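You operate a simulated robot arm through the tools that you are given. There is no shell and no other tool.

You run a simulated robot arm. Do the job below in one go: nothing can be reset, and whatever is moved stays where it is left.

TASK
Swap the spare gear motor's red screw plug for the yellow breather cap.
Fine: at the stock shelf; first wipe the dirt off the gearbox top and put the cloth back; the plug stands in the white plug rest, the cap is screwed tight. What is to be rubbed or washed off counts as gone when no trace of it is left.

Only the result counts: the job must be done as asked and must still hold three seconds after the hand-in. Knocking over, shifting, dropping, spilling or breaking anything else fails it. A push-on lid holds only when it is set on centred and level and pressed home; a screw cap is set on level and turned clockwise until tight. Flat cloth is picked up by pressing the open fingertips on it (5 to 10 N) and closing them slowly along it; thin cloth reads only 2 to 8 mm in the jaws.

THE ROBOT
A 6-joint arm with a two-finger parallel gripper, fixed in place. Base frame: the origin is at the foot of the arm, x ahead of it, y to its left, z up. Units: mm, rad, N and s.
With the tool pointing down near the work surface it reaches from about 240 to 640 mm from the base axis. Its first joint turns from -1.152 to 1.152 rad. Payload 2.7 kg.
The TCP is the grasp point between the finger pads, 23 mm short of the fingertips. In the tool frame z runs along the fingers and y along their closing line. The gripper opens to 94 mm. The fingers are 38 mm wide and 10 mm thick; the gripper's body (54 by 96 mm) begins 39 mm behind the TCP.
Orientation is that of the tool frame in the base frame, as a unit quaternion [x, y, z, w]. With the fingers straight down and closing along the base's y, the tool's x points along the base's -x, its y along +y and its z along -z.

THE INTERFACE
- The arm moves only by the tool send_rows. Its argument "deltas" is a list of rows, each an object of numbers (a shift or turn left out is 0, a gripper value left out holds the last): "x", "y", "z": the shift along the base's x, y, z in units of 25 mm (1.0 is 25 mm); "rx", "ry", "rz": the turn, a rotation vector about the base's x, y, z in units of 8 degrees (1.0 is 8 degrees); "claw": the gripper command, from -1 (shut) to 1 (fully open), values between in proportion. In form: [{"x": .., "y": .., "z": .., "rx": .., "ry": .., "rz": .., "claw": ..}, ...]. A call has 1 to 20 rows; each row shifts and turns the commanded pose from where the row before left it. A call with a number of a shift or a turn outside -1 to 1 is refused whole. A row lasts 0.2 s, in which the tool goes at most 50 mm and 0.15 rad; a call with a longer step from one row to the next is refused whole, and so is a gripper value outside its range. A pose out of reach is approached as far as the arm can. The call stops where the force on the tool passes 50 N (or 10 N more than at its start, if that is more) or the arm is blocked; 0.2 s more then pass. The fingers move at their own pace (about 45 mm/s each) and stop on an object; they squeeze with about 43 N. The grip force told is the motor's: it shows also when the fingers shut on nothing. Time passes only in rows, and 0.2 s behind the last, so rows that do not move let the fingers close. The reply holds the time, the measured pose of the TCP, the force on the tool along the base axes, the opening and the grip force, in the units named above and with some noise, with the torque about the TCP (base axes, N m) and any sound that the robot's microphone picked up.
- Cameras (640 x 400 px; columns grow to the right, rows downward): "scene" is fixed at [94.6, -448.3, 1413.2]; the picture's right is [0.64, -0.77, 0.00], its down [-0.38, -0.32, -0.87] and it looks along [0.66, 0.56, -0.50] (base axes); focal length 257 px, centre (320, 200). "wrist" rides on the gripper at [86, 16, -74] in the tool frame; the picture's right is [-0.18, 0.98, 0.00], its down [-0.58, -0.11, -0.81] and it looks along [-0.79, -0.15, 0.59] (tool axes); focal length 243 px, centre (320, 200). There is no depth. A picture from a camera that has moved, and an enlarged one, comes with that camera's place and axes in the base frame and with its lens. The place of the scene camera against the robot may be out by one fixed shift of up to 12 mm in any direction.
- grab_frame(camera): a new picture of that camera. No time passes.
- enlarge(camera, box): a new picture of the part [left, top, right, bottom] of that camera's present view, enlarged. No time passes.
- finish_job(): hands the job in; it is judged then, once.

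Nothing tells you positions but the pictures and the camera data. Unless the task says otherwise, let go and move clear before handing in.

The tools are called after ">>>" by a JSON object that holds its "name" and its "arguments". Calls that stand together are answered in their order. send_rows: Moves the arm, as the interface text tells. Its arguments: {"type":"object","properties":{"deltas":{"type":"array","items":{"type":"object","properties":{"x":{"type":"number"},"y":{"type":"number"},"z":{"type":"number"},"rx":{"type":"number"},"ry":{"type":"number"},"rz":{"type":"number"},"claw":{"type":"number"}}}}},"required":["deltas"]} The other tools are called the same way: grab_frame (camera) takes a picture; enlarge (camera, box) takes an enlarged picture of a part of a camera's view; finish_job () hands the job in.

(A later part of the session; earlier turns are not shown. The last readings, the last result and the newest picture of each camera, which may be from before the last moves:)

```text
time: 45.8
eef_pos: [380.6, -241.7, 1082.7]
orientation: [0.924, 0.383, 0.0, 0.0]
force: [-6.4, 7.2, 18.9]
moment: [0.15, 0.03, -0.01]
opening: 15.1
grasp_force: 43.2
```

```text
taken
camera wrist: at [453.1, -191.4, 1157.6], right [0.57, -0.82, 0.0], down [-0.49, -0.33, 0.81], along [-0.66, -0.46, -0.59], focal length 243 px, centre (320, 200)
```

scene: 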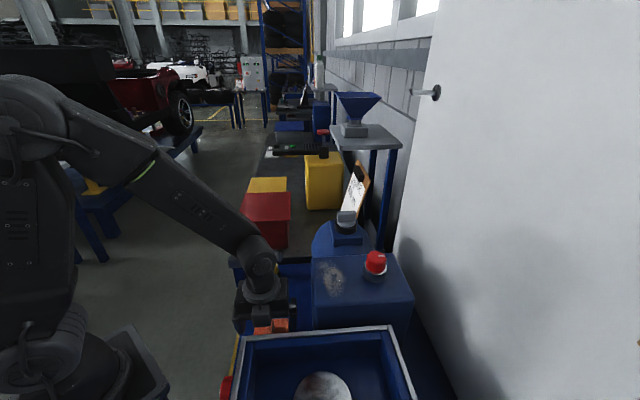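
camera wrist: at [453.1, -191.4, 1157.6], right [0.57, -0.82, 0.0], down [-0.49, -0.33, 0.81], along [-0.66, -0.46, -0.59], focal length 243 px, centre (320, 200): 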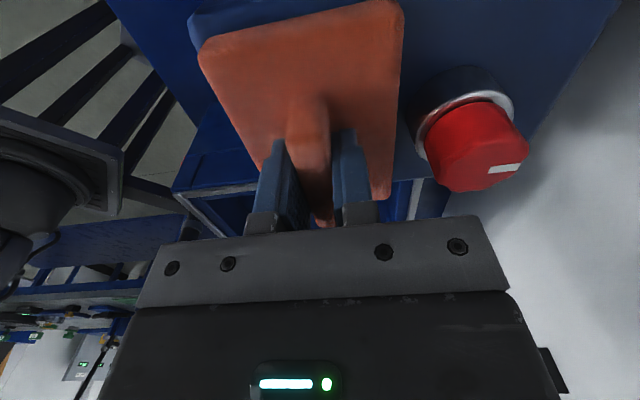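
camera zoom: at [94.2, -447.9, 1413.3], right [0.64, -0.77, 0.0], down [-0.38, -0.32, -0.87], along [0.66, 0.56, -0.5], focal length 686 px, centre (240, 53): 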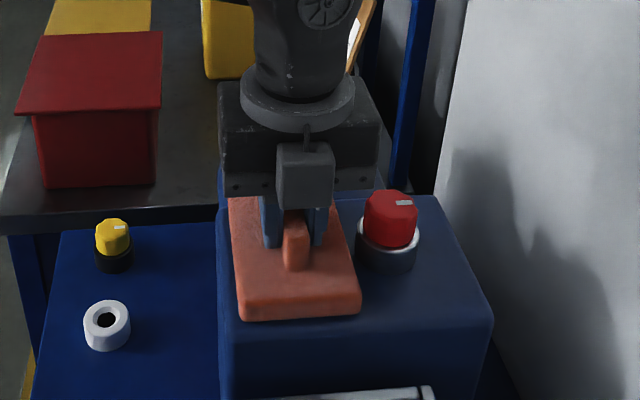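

Rubbing works at about 19 N. I'll do more strokes in both directions, staying clear of the plug collar.

>>> {"name": "send_rows", "arguments": {"deltas": [{"x": -0.12, "y": 0.12}, {"x": -0.12, "y": 0.12}, {"x": -0.12, "y": 0.12}, {"x": -0.12, "y": 0.12}, {"x": -0.12, "y": 0.12}, {"x": -0.12, "y": 0.12}, {"x": 0.12, "y": -0.12}, {"x": 0.12, "y": -0.12}, {"x": 0.12, "y": -0.12}, {"x": 0.12, "y": -0.12}, {"x": 0.12, "y": -0.12}, {"x": 0.12, "y": -0.12}, {"x": -0.12, "y": 0.12}, {"x": -0.12, "y": 0.12}, {"x": -0.12, "y": 0.12}, {}]}}

>>> {"name": "send_rows", "arguments": {"deltas": [{"x": 0.12, "y": 0.12}, {"x": 0.12, "y": 0.12}, {"x": 0.12, "y": 0.12}, {"x": -0.12, "y": -0.12}, {"x": -0.12, "y": -0.12}, {"x": -0.12, "y": -0.12}, {"x": -0.12, "y": -0.12}, {"x": -0.12, "y": -0.12}, {"x": -0.12, "y": -0.12}, {"x": 0.12, "y": 0.12}, {"x": 0.12, "y": 0.12}, {"x": 0.12, "y": 0.12}, {"x": 0.12, "y": 0.12}, {"x": 0.12, "y": 0.12}, {"x": 0.12, "y": 0.12}, {"x": -0.12, "y": -0.12}, {"x": -0.12, "y": -0.12}, {"x": -0.12, "y": -0.12}, {}]}}

>>> {"name": "enlarge", "arguments": {"camera": "scene", "box": [260, 180, 440, 330]}}

>>> {"name": "grab_frame", "arguments": {"camera": "wrist"}}

```text
time: 49.2
eef_pos: [371.3, -233.1, 1083.1]
orientation: [0.924, 0.384, 0.0, 0.001]
force: [6.0, -6.9, 17.7]
moment: [-0.13, -0.09, -0.01]
opening: 15.0
grasp_force: 43.3
```

```text
time: 53.2
eef_pos: [373.6, -233.0, 1081.5]
orientation: [0.924, 0.384, 0.001, 0.002]
force: [8.7, 8.1, 21.1]
moment: [0.14, 0.03, 0.0]
opening: 15.1
grasp_force: 42.9
```

```text
2.67 times, centred on (350, 255) of scene
camera zoom: at [94.6, -447.9, 1413.3], right [0.64, -0.77, 0.0], down [-0.38, -0.32, -0.87], along [0.66, 0.56, -0.5], focal length 686 px, centre (240, 53)
```

zoom: 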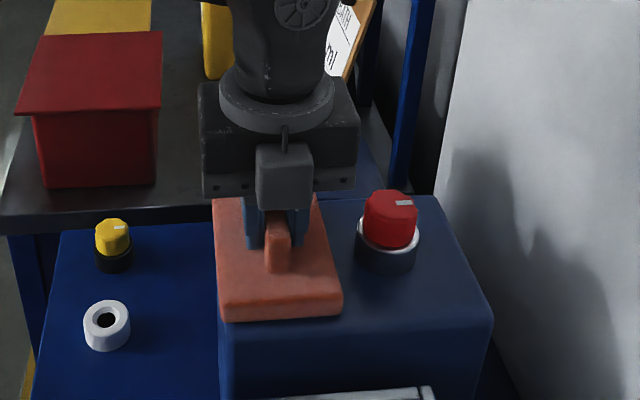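

```text
taken
camera wrist: at [444.6, -182.4, 1157.7], right [0.57, -0.82, 0.0], down [-0.49, -0.33, 0.8], along [-0.66, -0.46, -0.59], focal length 243 px, centre (320, 200)
```

wrist: 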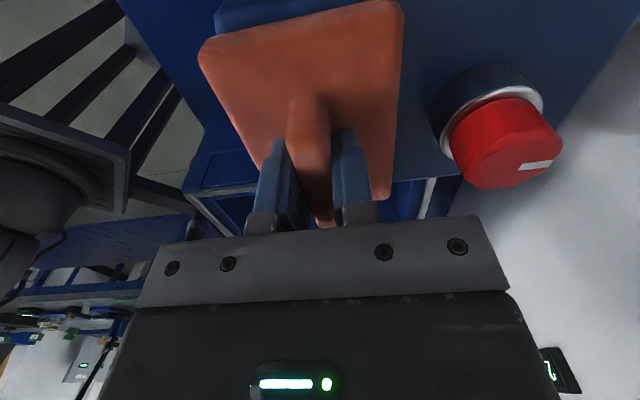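

I'll lift the cloth and check whether the dirt is gone.

>>> {"name": "send_rows", "arguments": {"deltas": [{"z": 0.1}, {"z": 0.2}, {"z": 0.3}, {"z": 0.3}, {"z": 0.3}, {"z": 0.3}, {"z": 0.2}, {"z": 0.1}, {}]}}

>>> {"name": "send_rows", "arguments": {"deltas": [{"x": -0.08, "y": 0.08}, {"x": -0.16, "y": 0.16}, {"x": -0.24, "y": 0.24}, {"x": -0.3, "y": 0.3}, {"x": -0.3, "y": 0.3}, {"x": -0.3, "y": 0.3}, {"x": -0.3, "y": 0.3}, {"x": -0.3, "y": 0.3}, {"x": -0.3, "y": 0.3}, {"x": -0.3, "y": 0.3}, {"x": -0.3, "y": 0.3}, {"x": -0.3, "y": 0.3}, {"x": -0.3, "y": 0.3}, {"x": -0.2, "y": 0.2}, {"x": -0.15, "y": 0.15}, {"x": -0.08, "y": 0.08}, {}]}}

>>> {"name": "enlarge", "arguments": {"camera": "scene", "box": [290, 220, 430, 330]}}

>>> {"name": "grab_frame", "arguments": {"camera": "wrist"}}

```text
time: 55.2
eef_pos: [371.7, -233.5, 1126.0]
orientation: [0.923, 0.384, -0.001, 0.0]
force: [0.5, 0.1, 0.0]
moment: [0.02, 0.03, 0.0]
opening: 15.2
grasp_force: 42.4
```

```text
time: 58.8
eef_pos: [273.9, -134.3, 1126.2]
orientation: [0.924, 0.383, 0.0, -0.001]
force: [0.4, 1.5, -0.2]
moment: [0.04, 0.0, 0.01]
opening: 15.4
grasp_force: 43.0
```

```text
3.64 times, centred on (360, 275) of scene
camera zoom: at [94.6, -448.3, 1413.2], right [0.64, -0.77, 0.0], down [-0.38, -0.32, -0.87], along [0.66, 0.56, -0.5], focal length 936 px, centre (174, -73)
```

zoom: 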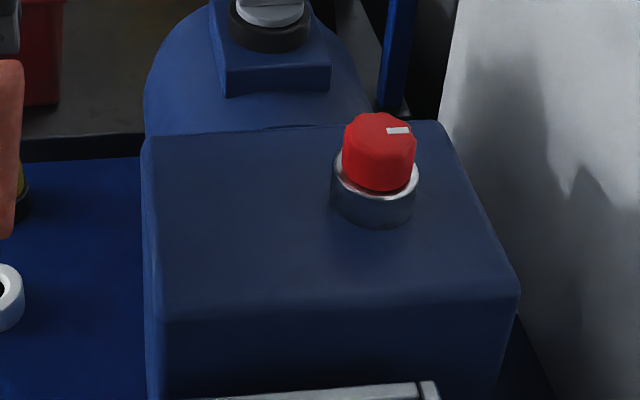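

```text
taken
camera wrist: at [346.5, -85.0, 1201.6], right [0.57, -0.82, 0.0], down [-0.49, -0.34, 0.81], along [-0.66, -0.46, -0.59], focal length 243 px, centre (320, 200)
```

wrist: 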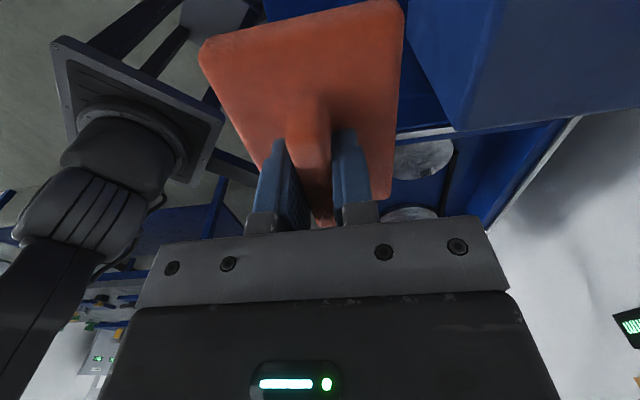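

The dirt looks gone. I'll zoom tighter to make sure no trace remains.

>>> {"name": "enlarge", "arguments": {"camera": "scene", "box": [308, 250, 372, 305]}}

>>> {"name": "enlarge", "arguments": {"camera": "wrist", "box": [400, 0, 640, 150]}}

```text
7.27 times, centred on (340, 278) of scene
camera zoom: at [94.6, -448.3, 1413.2], right [0.64, -0.77, 0.0], down [-0.38, -0.32, -0.87], along [0.66, 0.56, -0.5], focal length 1872 px, centre (174, -364)
```

zoom: 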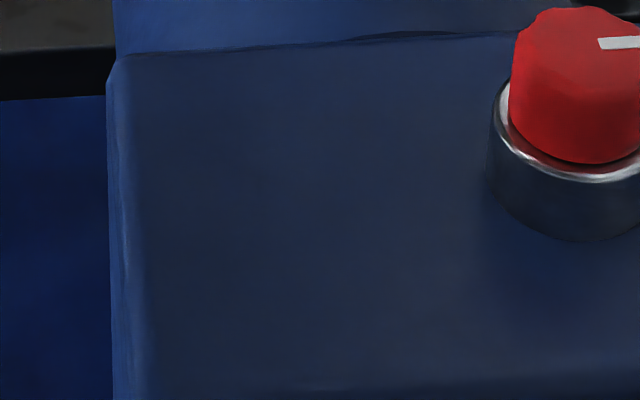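

```text
2.67 times, centred on (520, 75) of wrist
camera zoom: at [346.5, -85.0, 1201.6], right [0.57, -0.82, 0.0], down [-0.49, -0.34, 0.81], along [-0.66, -0.46, -0.59], focal length 647 px, centre (-213, 533)
```

zoom: 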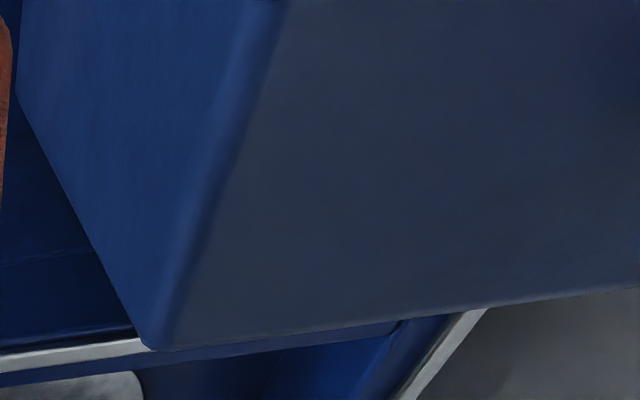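

The top is clean. Now I'll return the cloth to its original spot at (275.6, -142.2).

>>> {"name": "send_rows", "arguments": {"deltas": [{"x": 0.03, "y": -0.15}, {"x": 0.04, "y": -0.16}, {"z": -0.1}, {"z": -0.2}, {"z": -0.3}, {"z": -0.35}, {"z": -0.35}, {"z": -0.35}, {"z": -0.35}, {"z": -0.35}, {"z": -0.35}, {"z": -0.35}, {"z": -0.35}, {"z": -0.35}, {"z": -0.35}, {"z": -0.35}, {"z": -0.35}, {"z": -0.35}, {"z": -0.35}, {}]}}

>>> {"name": "send_rows", "arguments": {"deltas": [{"z": -0.2}, {"z": -0.35}, {"z": -0.35}, {"z": -0.35}, {"z": -0.35}, {"z": -0.35}, {"z": -0.35}, {"z": -0.3}, {"z": -0.2}, {"z": -0.1}, {}]}}

>>> {"name": "grab_frame", "arguments": {"camera": "wrist"}}

```text
time: 63.0
eef_pos: [276.4, -143.2, 987.0]
orientation: [0.923, 0.384, 0.0, -0.001]
force: [0.5, -0.4, -0.1]
moment: [0.0, -0.04, -0.03]
opening: 15.3
grasp_force: 43.1
```

```text
time: 65.4
eef_pos: [275.7, -142.9, 915.0]
orientation: [0.924, 0.383, 0.0, 0.0]
force: [0.1, 0.1, -0.8]
moment: [-0.01, -0.01, 0.02]
opening: 15.2
grasp_force: 43.0
```

```text
taken
camera wrist: at [348.1, -92.8, 990.3], right [0.57, -0.82, 0.0], down [-0.49, -0.34, 0.81], along [-0.66, -0.46, -0.59], focal length 243 px, centre (320, 200)
```

wrist: 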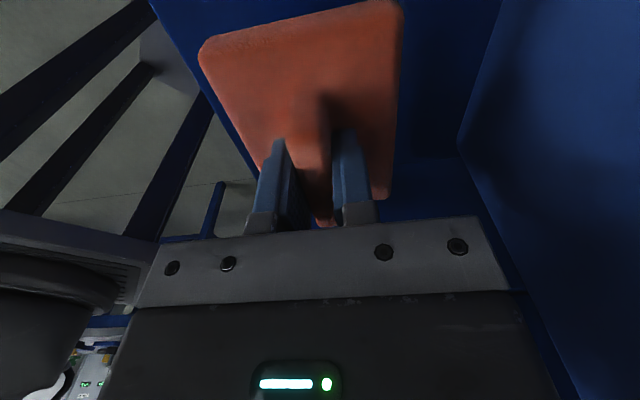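

>>> {"name": "send_rows", "arguments": {"deltas": [{"x": -0.01, "y": 0.04, "z": -0.1}, {"z": -0.25}, {"z": -0.3}, {"z": -0.25}, {"z": -0.15}, {"z": -0.08}, {}]}}

>>> {"name": "send_rows", "arguments": {"deltas": [{"z": -0.06}, {}]}}

>>> {"name": "send_rows", "arguments": {"deltas": [{"z": -0.04}, {}]}}

```text
time: 67.0
eef_pos: [275.5, -140.8, 887.0]
orientation: [0.923, 0.384, 0.0, -0.001]
force: [-0.5, -0.7, -0.7]
moment: [0.01, 0.0, -0.01]
opening: 15.1
grasp_force: 43.2
```

```text
time: 67.6
eef_pos: [276.3, -141.4, 886.5]
orientation: [0.923, 0.384, 0.0, 0.0]
force: [-0.2, 0.1, -0.1]
moment: [0.02, -0.04, 0.03]
opening: 14.9
grasp_force: 42.9
```

```text
time: 68.2
eef_pos: [275.6, -141.9, 885.8]
orientation: [0.924, 0.384, 0.0, 0.0]
force: [-0.2, 0.4, -0.2]
moment: [0.0, 0.0, 0.02]
opening: 15.2
grasp_force: 43.1
```

>>> {"name": "send_rows", "arguments": {"deltas": [{"z": -0.05}, {}]}}

>>> {"name": "send_rows", "arguments": {"deltas": [{"z": -0.03}, {}]}}

>>> {"name": "enlarge", "arguments": {"camera": "wrist", "box": [160, 0, 480, 200]}}

>>> {"name": "enlarge", "arguments": {"camera": "scene", "box": [230, 250, 310, 350]}}

```text
time: 68.8
eef_pos: [275.5, -142.2, 884.1]
orientation: [0.923, 0.384, 0.0, 0.0]
force: [-0.9, 0.0, -0.6]
moment: [-0.01, 0.01, 0.01]
opening: 15.0
grasp_force: 42.9
```

```text
time: 69.4
eef_pos: [275.4, -141.4, 882.3]
orientation: [0.923, 0.384, -0.001, 0.0]
force: [0.3, 0.4, 1.0]
moment: [-0.02, -0.02, -0.02]
opening: 15.2
grasp_force: 43.3
```

```text
2.00 times, centred on (320, 100) of wrist
camera zoom: at [348.0, -92.1, 957.8], right [0.57, -0.82, 0.0], down [-0.49, -0.34, 0.81], along [-0.66, -0.46, -0.59], focal length 485 px, centre (320, 400)
```

zoom: 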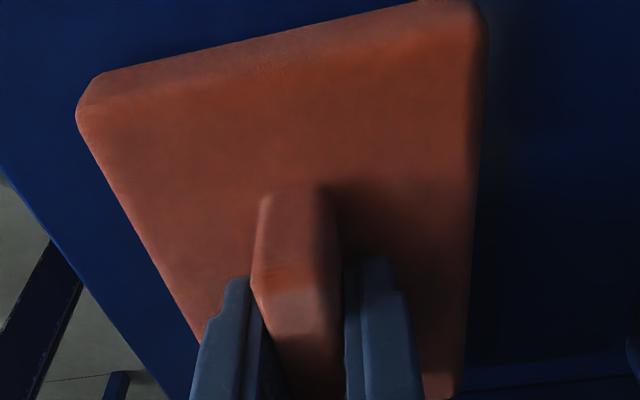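

```text
4.00 times, centred on (270, 300) of scene
camera zoom: at [94.6, -448.3, 1413.2], right [0.64, -0.77, 0.0], down [-0.38, -0.32, -0.87], along [0.66, 0.56, -0.5], focal length 1030 px, centre (520, -200)
```

zoom: 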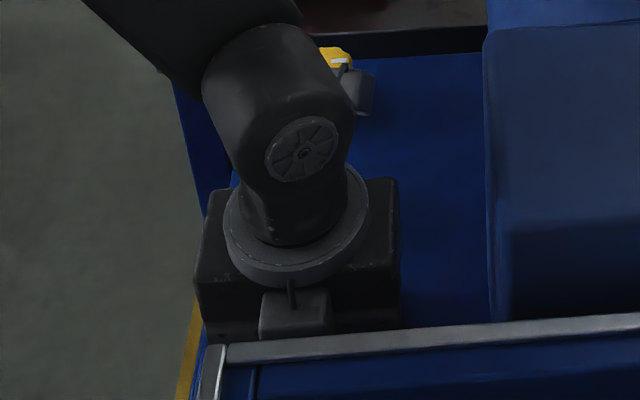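

>>> {"name": "send_rows", "arguments": {"deltas": [{"z": -0.03}, {}]}}

>>> {"name": "send_rows", "arguments": {"deltas": [{"z": -0.02}, {}]}}

```text
time: 70.0
eef_pos: [275.2, -142.1, 883.8]
orientation: [0.924, 0.384, 0.001, 0.0]
force: [-4.5, 1.6, 22.5]
moment: [0.08, 0.2, -0.01]
opening: 15.1
grasp_force: 42.6
```

```text
time: 70.6
eef_pos: [276.4, -142.3, 882.5]
orientation: [0.923, 0.384, 0.001, 0.001]
force: [-7.3, 1.8, 41.1]
moment: [-0.05, 0.44, -0.01]
opening: 15.2
grasp_force: 43.2
```

The cloth is seated on the shelf. I'll relieve the pressing force and open the fingers.

>>> {"name": "send_rows", "arguments": {"deltas": [{"z": 0.05}, {}]}}

>>> {"name": "send_rows", "arguments": {"deltas": [{"claw": -0.6}, {"claw": -0.5}, {"claw": -0.35}, {"claw": -0.15}, {"claw": -0.15}, {}]}}

>>> {"name": "enlarge", "arguments": {"camera": "wrist", "box": [160, 0, 480, 200]}}

```text
time: 71.2
eef_pos: [275.5, -142.1, 883.8]
orientation: [0.923, 0.384, 0.001, 0.001]
force: [2.5, -6.7, 15.2]
moment: [-0.12, -0.04, 0.04]
opening: 15.3
grasp_force: 43.0
```

```text
time: 72.6
eef_pos: [275.3, -140.6, 882.9]
orientation: [0.924, 0.383, 0.0, -0.001]
force: [-6.3, 4.3, 15.4]
moment: [-0.02, 0.01, 0.01]
opening: 35.6
grasp_force: 0.1
```

```text
2.00 times, centred on (320, 100) of wrist
camera zoom: at [347.3, -91.8, 957.6], right [0.57, -0.82, 0.0], down [-0.49, -0.34, 0.81], along [-0.67, -0.46, -0.59], focal length 485 px, centre (320, 400)
```

zoom: 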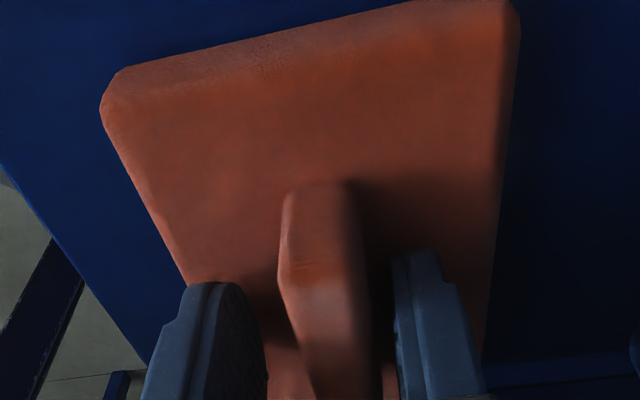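

Opening with the tips pressed on the pad dragged the cloth about 5 mm. I'll raise the tips clear, close on the ridge to recentre it, then reopen.

>>> {"name": "send_rows", "arguments": {"deltas": [{"z": 0.08}, {"z": 0.02}, {}]}}

>>> {"name": "send_rows", "arguments": {"deltas": [{"claw": -0.3}, {"claw": -0.4}, {"claw": -0.5}, {"claw": -0.6}, {"claw": -0.68}, {"claw": -0.8}, {"claw": -1}, {}, {}]}}

>>> {"name": "enlarge", "arguments": {"camera": "wrist", "box": [160, 0, 480, 200]}}

```text
time: 73.4
eef_pos: [276.6, -140.9, 884.0]
orientation: [0.924, 0.383, 0.0, 0.001]
force: [-0.9, -0.6, 0.0]
moment: [0.0, 0.03, -0.03]
opening: 39.8
grasp_force: 0.0
```

```text
time: 75.4
eef_pos: [276.0, -142.1, 885.4]
orientation: [0.924, 0.383, 0.0, -0.001]
force: [0.6, 0.7, 1.5]
moment: [-0.04, 0.03, 0.0]
opening: 15.3
grasp_force: 43.1
```

```text
2.00 times, centred on (320, 100) of wrist
camera zoom: at [348.2, -91.9, 960.3], right [0.57, -0.82, 0.0], down [-0.49, -0.34, 0.81], along [-0.66, -0.46, -0.59], focal length 485 px, centre (320, 400)
```

zoom: 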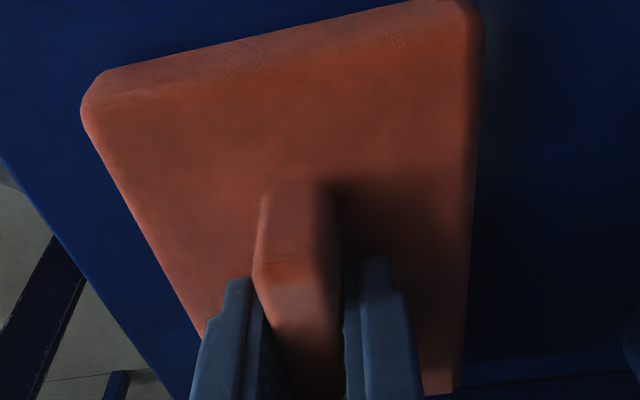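

Recentred to its original spot. Now I'll open with the tips clear of the pad and rise.

>>> {"name": "send_rows", "arguments": {"deltas": [{"claw": -0.5}, {"claw": -0.3}, {"claw": -0.15}, {"claw": -0.15}, {}]}}

>>> {"name": "send_rows", "arguments": {"deltas": [{"z": 0.2}, {"z": 0.4}, {"z": 0.6}, {"z": 0.8}, {"z": 0.8}, {"z": 0.8}, {"z": 0.8}, {"z": 0.8}, {"z": 0.8}, {"z": 0.8}, {"z": 0.8}, {"z": 0.8}, {"z": 0.6}, {"z": 0.3}, {}]}}

>>> {"name": "enlarge", "arguments": {"camera": "scene", "box": [230, 250, 310, 350]}}

>>> {"name": "grab_frame", "arguments": {"camera": "wrist"}}

```text
time: 76.6
eef_pos: [275.8, -142.0, 885.8]
orientation: [0.923, 0.384, 0.0, 0.0]
force: [-0.5, 0.3, 0.8]
moment: [-0.01, 0.01, -0.01]
opening: 40.1
grasp_force: 0.2
```

```text
time: 79.8
eef_pos: [275.6, -141.3, 1118.6]
orientation: [0.923, 0.384, 0.0, 0.0]
force: [0.5, 0.8, 0.1]
moment: [0.02, -0.02, 0.02]
opening: 40.0
grasp_force: 0.1
```

```text
4.00 times, centred on (270, 300) of scene
camera zoom: at [94.6, -448.3, 1413.2], right [0.64, -0.77, 0.0], down [-0.38, -0.32, -0.87], along [0.66, 0.56, -0.5], focal length 1030 px, centre (520, -200)
```

zoom: 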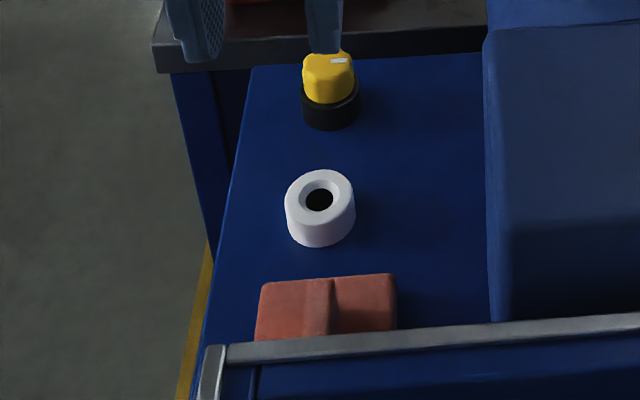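

```text
taken
camera wrist: at [348.0, -91.8, 1193.2], right [0.57, -0.82, 0.0], down [-0.49, -0.34, 0.81], along [-0.66, -0.46, -0.59], focal length 243 px, centre (320, 200)
```

wrist: 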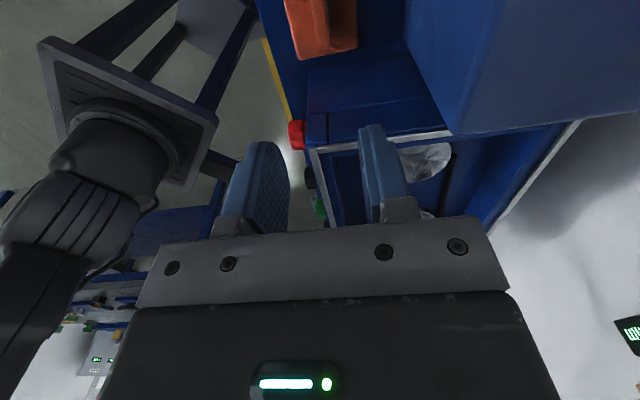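

The cloth is back exactly where it was. Next is the plug, so I'll move above it near (431, -296) and look.

>>> {"name": "send_rows", "arguments": {"deltas": [{"z": 0.5, "claw": 0.5}, {"x": 0.4, "y": -0.4, "z": 0.5}, {"x": 0.8, "y": -0.8, "z": 0.3}, {"x": 0.8, "y": -0.8}, {"x": 0.8, "y": -0.8}, {"x": 0.8, "y": -0.8}, {"x": 0.8, "y": -0.8}, {"x": 0.8, "y": -0.8}, {"x": 0.7, "y": -0.7}, {"x": 0.3, "y": -0.3}, {}]}}

>>> {"name": "grab_frame", "arguments": {"camera": "wrist"}}

>>> {"name": "enlarge", "arguments": {"camera": "scene", "box": [290, 200, 430, 310]}}

```text
time: 82.2
eef_pos: [429.9, -297.1, 1150.4]
orientation: [0.924, 0.383, 0.0, 0.0]
force: [0.1, -0.1, -0.3]
moment: [0.0, 0.01, -0.01]
opening: 70.7
grasp_force: 0.0
```

```text
taken
camera wrist: at [503.0, -247.0, 1225.3], right [0.57, -0.82, 0.0], down [-0.49, -0.34, 0.81], along [-0.66, -0.46, -0.59], focal length 243 px, centre (320, 200)
```

wrist: 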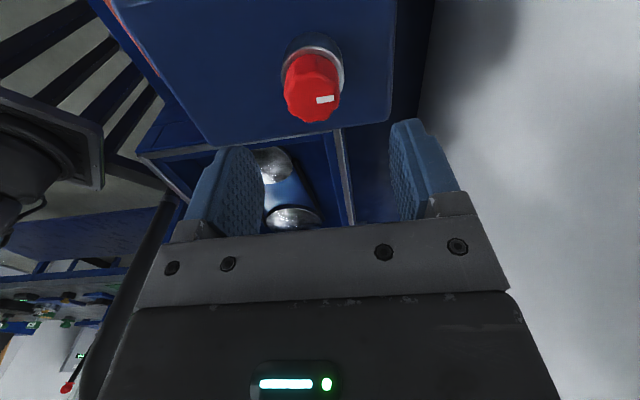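

```text
3.64 times, centred on (360, 255) of scene
camera zoom: at [94.6, -448.3, 1413.2], right [0.64, -0.77, 0.0], down [-0.38, -0.32, -0.87], along [0.66, 0.56, -0.5], focal length 936 px, centre (174, 0)
```

zoom: 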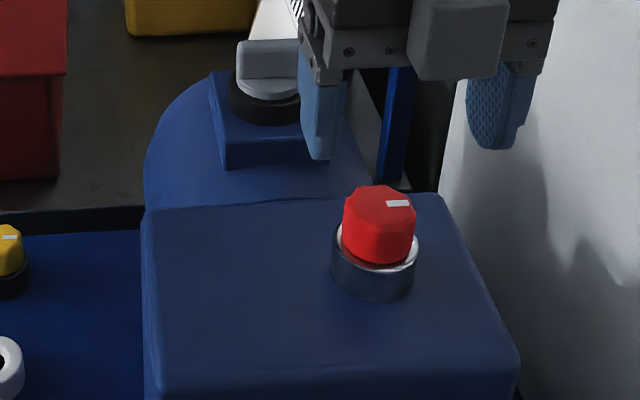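

>>> {"name": "enlarge", "arguments": {"camera": "wrist", "box": [240, 20, 400, 140]}}

>>> {"name": "enlarge", "arguments": {"camera": "scene", "box": [350, 235, 400, 285]}}

>>> {"name": "enlarge", "arguments": {"camera": "scene", "box": [240, 245, 310, 315]}}

```text
3.33 times, centred on (320, 80) of wrist
camera zoom: at [503.0, -247.0, 1225.3], right [0.57, -0.82, 0.0], down [-0.49, -0.34, 0.81], along [-0.66, -0.46, -0.59], focal length 809 px, centre (320, 600)
```

zoom: 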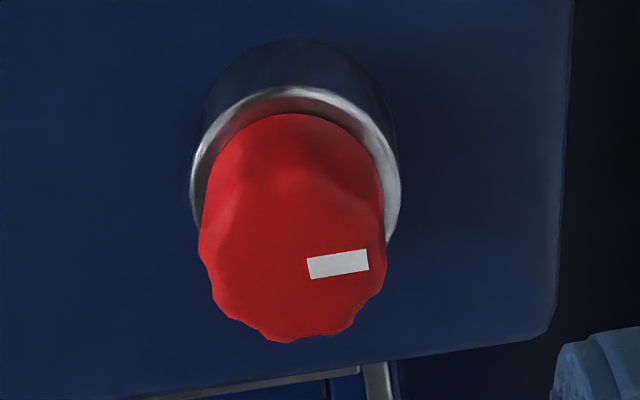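

```text
8.00 times, centred on (375, 260) of scene
camera zoom: at [94.6, -448.3, 1413.2], right [0.64, -0.77, 0.0], down [-0.38, -0.32, -0.87], along [0.66, 0.56, -0.5], focal length 2059 px, centre (-120, -280)
```

zoom: 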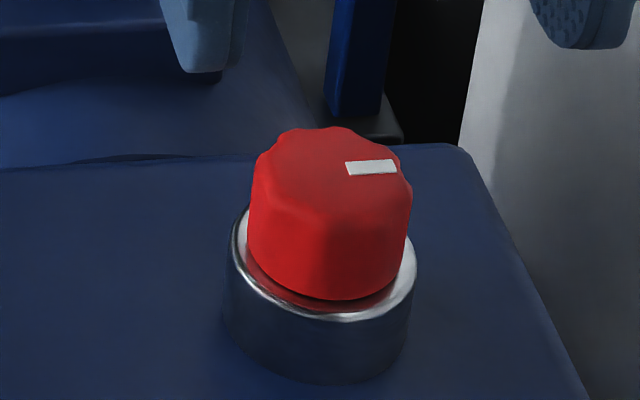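

```text
5.71 times, centred on (275, 280) of scene
camera zoom: at [94.6, -448.3, 1413.2], right [0.64, -0.77, 0.0], down [-0.38, -0.32, -0.87], along [0.66, 0.56, -0.5], focal length 1471 px, centre (577, -257)
```

zoom: 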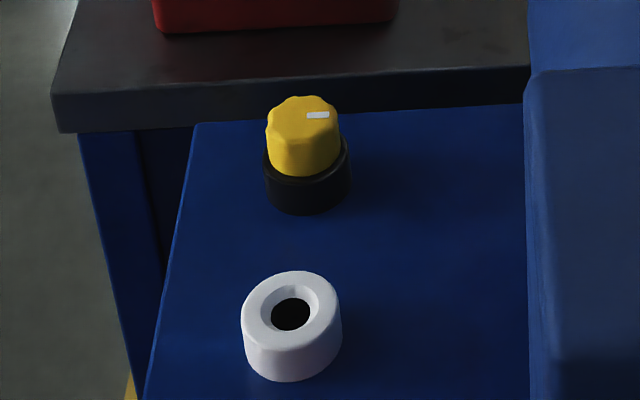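

The plug knob is about 36 mm wide, from z 1062 (ring rim) to 1086 (top), centred near (431.5, -290.5). I'll align and lower partway to check.

>>> {"name": "send_rows", "arguments": {"deltas": [{"x": 0.06, "y": 0.26}, {"z": -0.4}, {"z": -0.5}, {"z": -0.3}, {}]}}

>>> {"name": "grab_frame", "arguments": {"camera": "wrist"}}

>>> {"name": "enlarge", "arguments": {"camera": "wrist", "box": [200, 50, 440, 200]}}

>>> {"name": "enlarge", "arguments": {"camera": "scene", "box": [340, 215, 410, 285]}}

```text
time: 83.4
eef_pos: [433.2, -289.9, 1120.0]
orientation: [0.924, 0.383, 0.0, 0.0]
force: [0.1, 0.2, 0.2]
moment: [-0.02, 0.02, 0.01]
opening: 70.6
grasp_force: 0.0
```

```text
taken
camera wrist: at [504.7, -239.9, 1194.9], right [0.57, -0.82, 0.0], down [-0.49, -0.34, 0.81], along [-0.66, -0.46, -0.59], focal length 243 px, centre (320, 200)
```

wrist: 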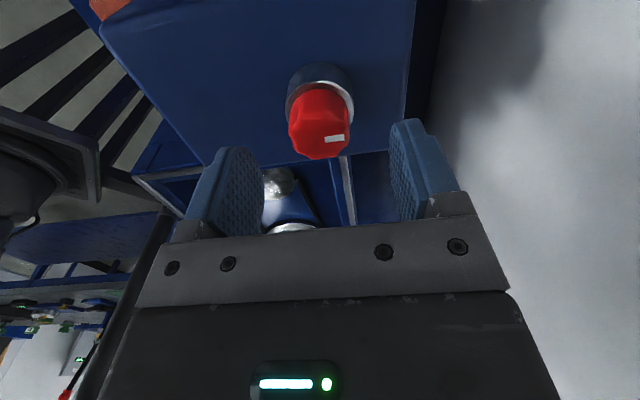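

```text
2.67 times, centred on (320, 125) of wrist
camera zoom: at [504.7, -239.9, 1194.9], right [0.57, -0.82, 0.0], down [-0.49, -0.34, 0.81], along [-0.66, -0.46, -0.59], focal length 647 px, centre (320, 400)
```

zoom: 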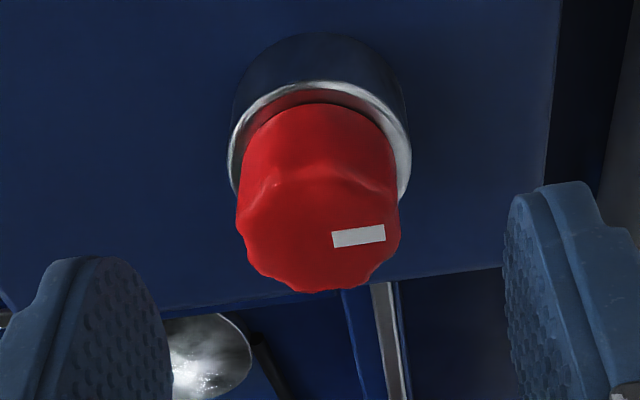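

```text
5.71 times, centred on (375, 250) of scene
camera zoom: at [94.6, -448.3, 1413.2], right [0.64, -0.77, 0.0], down [-0.38, -0.32, -0.87], along [0.66, 0.56, -0.5], focal length 1471 px, centre (6, -86)
```

zoom: 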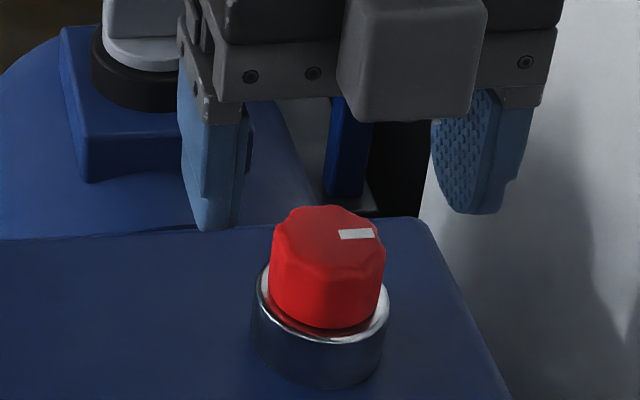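

The knob is centred at about (431.2, -290.9). I'll correct by about 2 mm, narrow the fingers, and lower around the knob.

>>> {"name": "send_rows", "arguments": {"deltas": [{"x": -0.056, "y": -0.06, "claw": 0.0}, {"z": -0.3}, {"z": -0.4}, {"z": -0.3}, {"z": -0.2}, {}]}}

>>> {"name": "enlarge", "arguments": {"camera": "wrist", "box": [200, 50, 440, 200]}}

>>> {"name": "enlarge", "arguments": {"camera": "scene", "box": [340, 215, 410, 285]}}

```text
time: 84.8
eef_pos: [431.0, -292.2, 1089.3]
orientation: [0.923, 0.384, 0.0, 0.0]
force: [-0.3, -1.2, -0.5]
moment: [0.01, -0.01, -0.02]
opening: 46.8
grasp_force: 0.0
```

```text
2.67 times, centred on (320, 125) of wrist
camera zoom: at [503.4, -241.7, 1164.7], right [0.57, -0.82, 0.0], down [-0.49, -0.34, 0.81], along [-0.66, -0.46, -0.59], focal length 647 px, centre (320, 400)
```

zoom: 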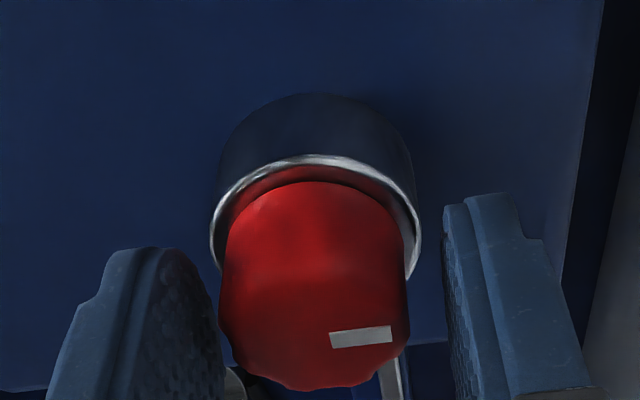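

```text
5.71 times, centred on (375, 250) of scene
camera zoom: at [94.6, -448.3, 1413.2], right [0.64, -0.77, 0.0], down [-0.38, -0.32, -0.87], along [0.66, 0.56, -0.5], focal length 1471 px, centre (6, -86)
```

zoom: 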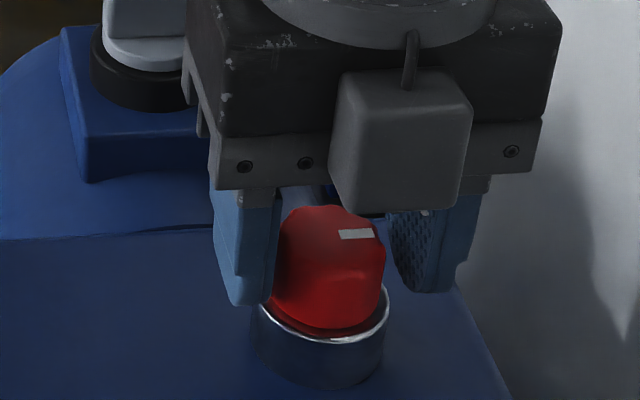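

>>> {"name": "send_rows", "arguments": {"deltas": [{"x": -0.03, "y": 0.03, "claw": -0.12}, {"z": -0.06}, {}]}}

>>> {"name": "send_rows", "arguments": {"deltas": [{"z": -0.05}, {}]}}

>>> {"name": "enlarge", "arguments": {"camera": "wrist", "box": [200, 50, 440, 200]}}

>>> {"name": "enlarge", "arguments": {"camera": "scene", "box": [350, 235, 400, 285]}}

```text
time: 85.6
eef_pos: [430.1, -291.3, 1088.7]
orientation: [0.923, 0.384, 0.001, 0.0]
force: [0.9, 0.5, -0.7]
moment: [0.0, 0.02, 0.0]
opening: 41.3
grasp_force: 0.1
```

```text
time: 86.2
eef_pos: [431.1, -291.2, 1087.5]
orientation: [0.924, 0.384, 0.0, 0.0]
force: [-0.5, -0.6, -0.7]
moment: [0.01, 0.01, -0.02]
opening: 41.5
grasp_force: 0.0
```

```text
2.67 times, centred on (320, 125) of wrist
camera zoom: at [502.4, -240.8, 1162.5], right [0.57, -0.82, 0.0], down [-0.49, -0.34, 0.81], along [-0.66, -0.46, -0.59], focal length 647 px, centre (320, 400)
```

zoom: 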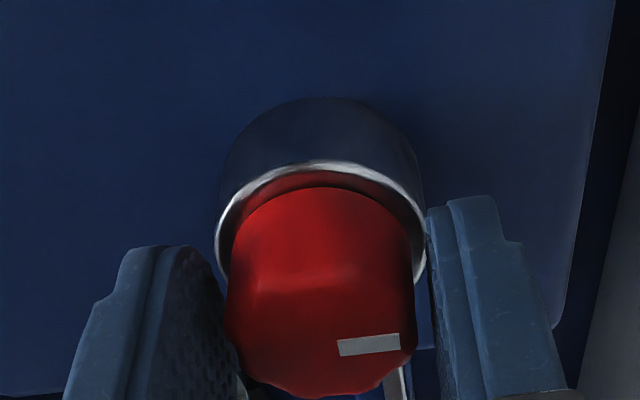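

```text
8.00 times, centred on (375, 260) of scene
camera zoom: at [94.6, -448.3, 1413.2], right [0.64, -0.77, 0.0], down [-0.38, -0.32, -0.87], along [0.66, 0.56, -0.5], focal length 2059 px, centre (-120, -280)
```

zoom: 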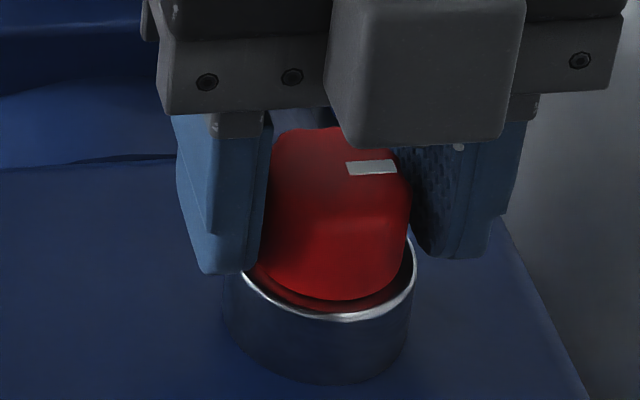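

>>> {"name": "send_rows", "arguments": {"deltas": [{"z": -0.04}, {}]}}

>>> {"name": "send_rows", "arguments": {"deltas": [{"claw": -0.2}, {"claw": -0.25}, {"claw": -0.35}, {"claw": -1}, {"claw": -1}, {"claw": -1}, {"claw": -1}]}}

>>> {"name": "enlarge", "arguments": {"camera": "wrist", "box": [200, 50, 440, 200]}}

```text
time: 86.8
eef_pos: [430.1, -290.9, 1087.4]
orientation: [0.923, 0.384, 0.001, 0.0]
force: [-0.2, -0.8, -0.5]
moment: [0.04, -0.03, 0.0]
opening: 41.5
grasp_force: 0.0
```

```text
time: 88.4
eef_pos: [430.4, -290.5, 1086.3]
orientation: [0.924, 0.383, 0.0, 0.0]
force: [0.7, -1.1, 0.3]
moment: [-0.02, 0.01, 0.01]
opening: 34.3
grasp_force: 42.8
```

```text
2.67 times, centred on (320, 125) of wrist
camera zoom: at [502.4, -240.9, 1161.5], right [0.57, -0.82, 0.0], down [-0.49, -0.34, 0.81], along [-0.66, -0.46, -0.59], focal length 647 px, centre (320, 400)
```

zoom: 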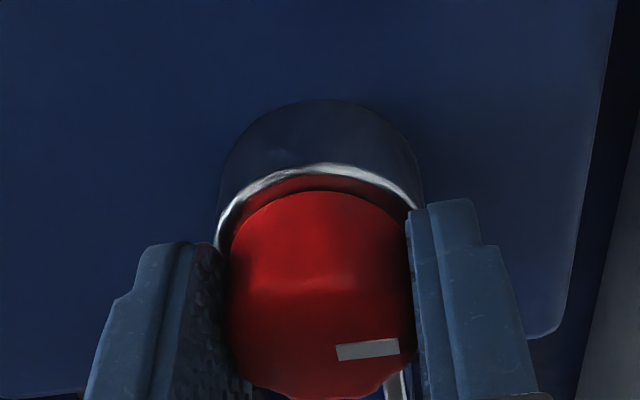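

The knob is gripped at 34.3 mm with no side load. I'll start turning it counter-clockwise gently and watch the forces.

>>> {"name": "send_rows", "arguments": {"deltas": [{"rz": 0.3}, {"rz": 0.4}, {"rz": 0.5}, {"rz": 0.5}]}}

>>> {"name": "enlarge", "arguments": {"camera": "wrist", "box": [200, 50, 440, 200]}}

>>> {"name": "enlarge", "arguments": {"camera": "scene", "box": [350, 235, 400, 285]}}

```text
time: 89.4
eef_pos: [429.3, -290.6, 1087.0]
orientation: [0.871, 0.491, 0.0, 0.001]
force: [-0.3, 0.3, 0.6]
moment: [0.03, 0.04, -0.02]
opening: 34.6
grasp_force: 43.4
```

```text
2.67 times, centred on (320, 125) of wrist
camera zoom: at [488.4, -225.1, 1161.6], right [0.75, -0.67, 0.0], down [-0.39, -0.44, 0.81], along [-0.54, -0.6, -0.59], focal length 647 px, centre (320, 400)
```

zoom: 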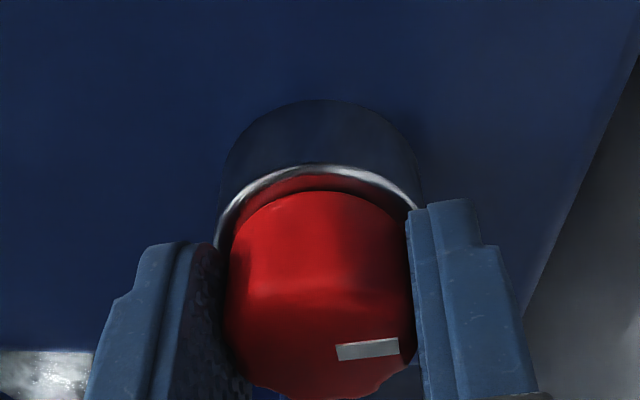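

```text
8.00 times, centred on (375, 260) of scene
camera zoom: at [94.6, -448.3, 1413.2], right [0.64, -0.77, 0.0], down [-0.38, -0.32, -0.87], along [0.66, 0.56, -0.5], focal length 2059 px, centre (-120, -280)
```

zoom: 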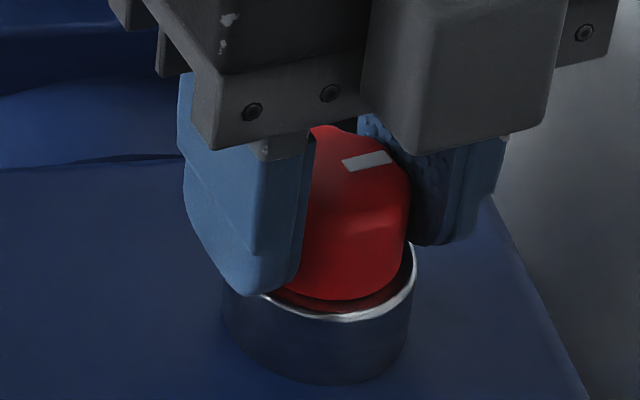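

The knob turns with the fingers with almost no resistance. I'll continue.

>>> {"name": "send_rows", "arguments": {"deltas": [{"rz": 0.7}, {"rz": 0.9}, {"rz": 0.9}, {"rz": 0.9}, {"rz": 0.9}, {"rz": 0.7}, {}]}}

>>> {"name": "enlarge", "arguments": {"camera": "wrist", "box": [200, 50, 440, 200]}}

>>> {"name": "enlarge", "arguments": {"camera": "scene", "box": [350, 235, 400, 285]}}

```text
time: 91.0
eef_pos: [430.3, -290.7, 1087.4]
orientation: [0.65, 0.76, -0.001, 0.0]
force: [-1.0, -0.5, 0.5]
moment: [-0.02, -0.01, 0.01]
opening: 34.6
grasp_force: 43.0
```

```text
2.67 times, centred on (320, 125) of wrist
camera zoom: at [432.5, -202.8, 1161.7], right [1.0, -0.03, 0.0], down [-0.02, -0.59, 0.81], along [-0.02, -0.81, -0.59], focal length 647 px, centre (320, 400)
```

zoom: 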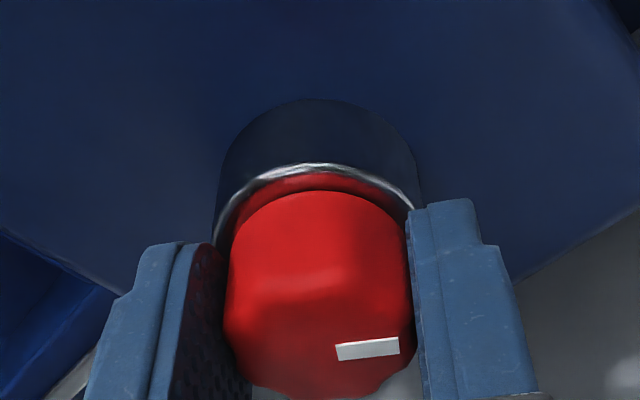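

```text
8.00 times, centred on (375, 260) of scene
camera zoom: at [94.6, -448.2, 1413.2], right [0.64, -0.77, 0.0], down [-0.38, -0.32, -0.87], along [0.66, 0.56, -0.5], focal length 2059 px, centre (-120, -280)
```

zoom: 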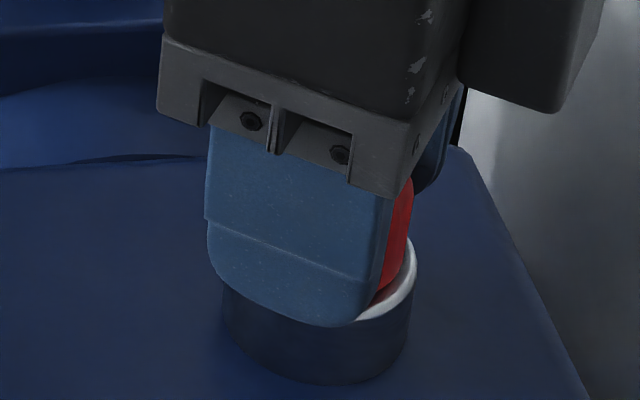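

>>> {"name": "send_rows", "arguments": {"deltas": [{"rz": 0.7}, {"rz": 1.0}, {"rz": 1.0}, {"rz": 1.0}, {"rz": 1.0}, {"rz": 1.0}, {"rz": 1.0}, {"rz": 1.0}, {"rz": 1.0}, {"rz": 1.0}, {"rz": 1.0}, {"rz": 1.0}, {"rz": 1.0}, {"rz": 1.0}, {"rz": 0.7}, {}]}}

>>> {"name": "enlarge", "arguments": {"camera": "wrist", "box": [200, 50, 440, 200]}}

>>> {"name": "enlarge", "arguments": {"camera": "scene", "box": [350, 235, 400, 285]}}

```text
time: 94.4
eef_pos: [429.8, -290.0, 1086.9]
orientation: [-0.292, 0.956, 0.0, 0.001]
force: [0.4, -0.3, 5.9]
moment: [-0.01, 0.01, 0.02]
opening: 34.7
grasp_force: 42.7
```

```text
2.67 times, centred on (320, 125) of wrist
camera zoom: at [349.1, -325.8, 1161.8], right [-0.4, 0.92, 0.0], down [0.54, 0.24, 0.81], along [0.74, 0.32, -0.59], focal length 647 px, centre (320, 400)
```

zoom: 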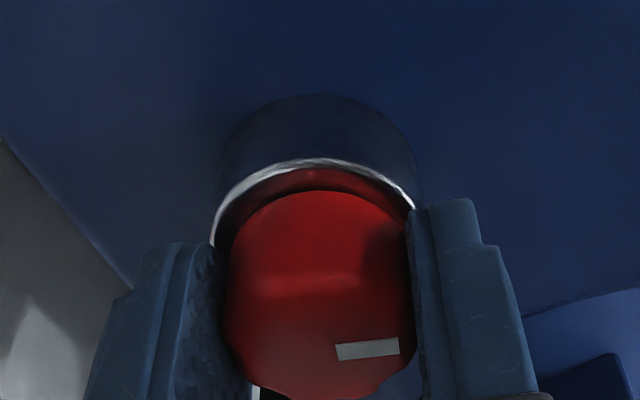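

```text
8.00 times, centred on (375, 260) of scene
camera zoom: at [94.5, -448.2, 1413.2], right [0.64, -0.77, 0.0], down [-0.38, -0.32, -0.87], along [0.66, 0.56, -0.5], focal length 2059 px, centre (-120, -280)
```

zoom: 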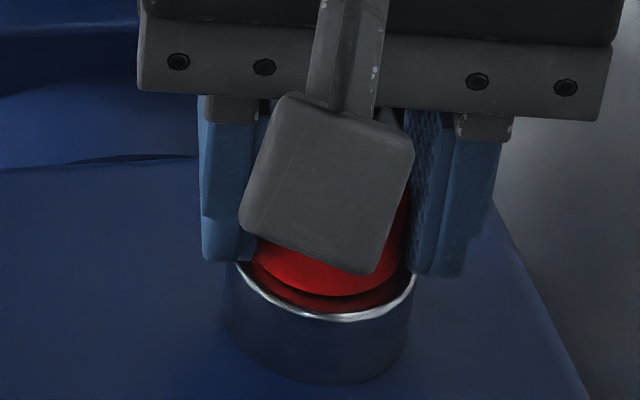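

The plug is slowly rising, so the thread is backing out. I'll follow it up slightly and keep turning.

>>> {"name": "send_rows", "arguments": {"deltas": [{"z": 0.02, "rz": 0.7}, {"z": 0.004, "rz": 1.0}, {"z": 0.004, "rz": 1.0}, {"z": 0.004, "rz": 1.0}, {"z": 0.004, "rz": 1.0}, {"z": 0.004, "rz": 0.6}, {}]}}

```text
time: 96.0
eef_pos: [429.9, -290.6, 1087.5]
orientation: [-0.618, 0.786, 0.001, 0.001]
force: [1.5, -1.1, 5.5]
moment: [0.01, 0.04, -0.01]
opening: 34.5
grasp_force: 43.2
```

>>> {"name": "send_rows", "arguments": {"deltas": [{"z": 0.01, "rz": 0.7}, {"z": 0.006, "rz": 1.0}, {"z": 0.006, "rz": 1.0}, {"z": 0.006, "rz": 1.0}, {"z": 0.006, "rz": 1.0}, {"z": 0.006, "rz": 0.6}, {}]}}

>>> {"name": "enlarge", "arguments": {"camera": "wrist", "box": [200, 50, 440, 200]}}

>>> {"name": "enlarge", "arguments": {"camera": "scene", "box": [350, 235, 400, 285]}}

```text
time: 97.6
eef_pos: [431.0, -291.6, 1088.1]
orientation: [0.861, -0.509, -0.001, 0.0]
force: [0.0, -0.4, 5.8]
moment: [-0.01, -0.01, 0.0]
opening: 34.5
grasp_force: 43.4
```

```text
2.67 times, centred on (320, 125) of wrist
camera zoom: at [457.3, -374.5, 1163.2], right [-0.95, -0.31, 0.0], down [-0.18, 0.56, 0.81], along [-0.25, 0.77, -0.59], focal length 647 px, centre (320, 400)
```

zoom: 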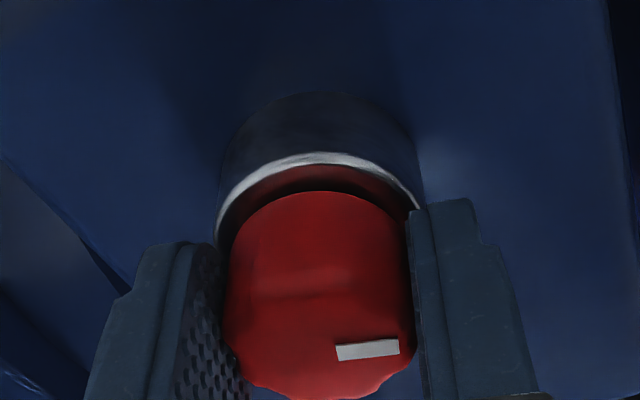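

```text
8.00 times, centred on (375, 260) of scene
camera zoom: at [94.5, -448.2, 1413.2], right [0.64, -0.77, 0.0], down [-0.38, -0.32, -0.87], along [0.66, 0.56, -0.5], focal length 2059 px, centre (-120, -280)
```

zoom: 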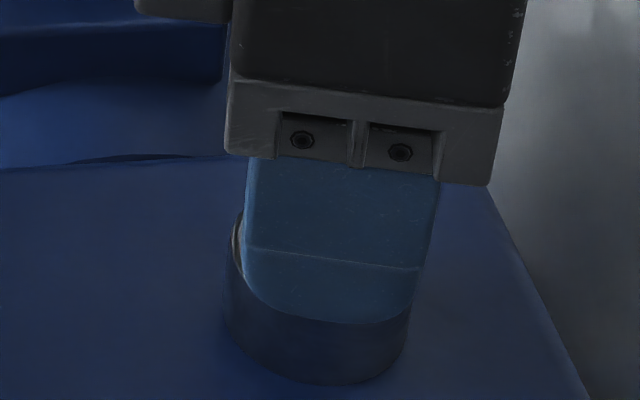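

About 254° of turning so far, and the plug has risen about 2 mm. I'll open, swing back, and regrip for another turn.

>>> {"name": "send_rows", "arguments": {"deltas": [{"claw": -0.1}, {"claw": 0.05}, {"claw": 0.05}, {"claw": 0.05}]}}

>>> {"name": "send_rows", "arguments": {"deltas": [{"rz": -0.7}, {"rz": -1.0}, {"rz": -1.0}, {"rz": -1.0}, {"rz": -1.0}, {"rz": -1.0}, {"rz": -1.0}, {"rz": -1.0}, {"rz": -1.0}, {"rz": -1.0}, {"rz": -1.0}, {"rz": -1.0}, {"rz": -1.0}, {"rz": -1.0}, {"rz": -1.0}, {"rz": -1.0}, {"rz": -1.0}, {"rz": -1.0}, {"rz": -1.0}, {"rz": -1.0}]}}

>>> {"name": "send_rows", "arguments": {"deltas": [{"rz": -1.0}, {"rz": -1.0}, {"rz": -1.0}, {"rz": -1.0}, {"rz": -1.0}, {"rz": -1.0}, {"rz": -1.0}, {"rz": -1.0}, {"rz": -1.0}, {"rz": -1.0}, {"rz": -1.0}, {"rz": -0.6}, {}]}}

>>> {"name": "enlarge", "arguments": {"camera": "wrist", "box": [200, 50, 440, 200]}}

>>> {"name": "enlarge", "arguments": {"camera": "scene", "box": [350, 235, 400, 285]}}

```text
time: 98.6
eef_pos: [430.6, -290.2, 1088.2]
orientation: [0.86, -0.51, 0.0, 0.0]
force: [1.2, -0.1, -0.4]
moment: [0.01, 0.02, 0.02]
opening: 49.6
grasp_force: 0.1
```

```text
time: 102.8
eef_pos: [429.5, -291.6, 1088.3]
orientation: [0.334, 0.943, 0.0, 0.001]
force: [-0.4, -0.2, 0.5]
moment: [-0.01, -0.02, 0.02]
opening: 49.6
grasp_force: 0.1
```

```text
time: 105.6
eef_pos: [430.6, -291.9, 1088.4]
orientation: [0.913, 0.408, -0.001, 0.0]
force: [0.1, 0.1, 0.4]
moment: [-0.01, -0.01, 0.02]
opening: 49.2
grasp_force: 0.0
```

```text
2.67 times, centred on (320, 125) of wrist
camera zoom: at [499.6, -237.0, 1163.4], right [0.61, -0.79, 0.0], down [-0.47, -0.36, 0.81], along [-0.64, -0.49, -0.59], focal length 647 px, centre (320, 400)
```

zoom: 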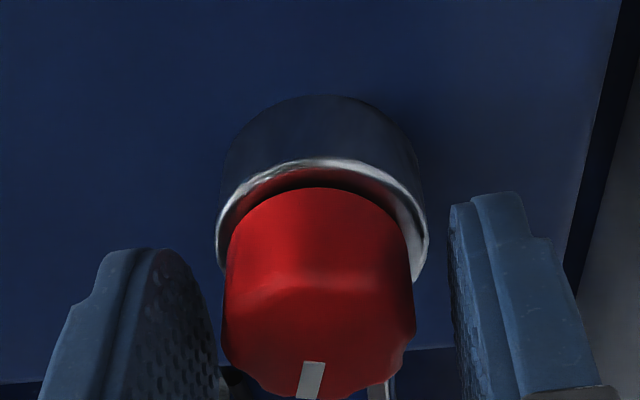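

```text
8.00 times, centred on (375, 260) of scene
camera zoom: at [94.6, -448.3, 1413.2], right [0.64, -0.77, 0.0], down [-0.38, -0.32, -0.87], along [0.66, 0.56, -0.5], focal length 2059 px, centre (-120, -280)
```

zoom: 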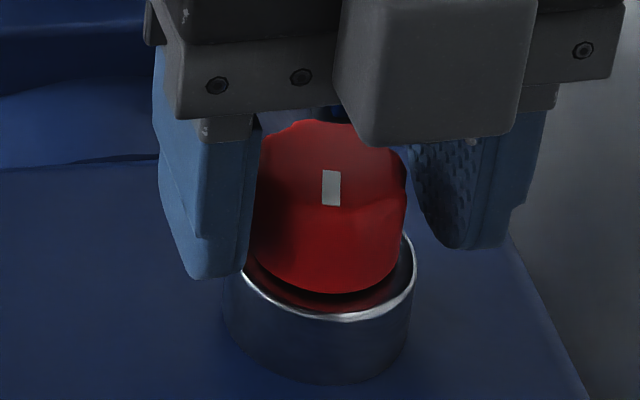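

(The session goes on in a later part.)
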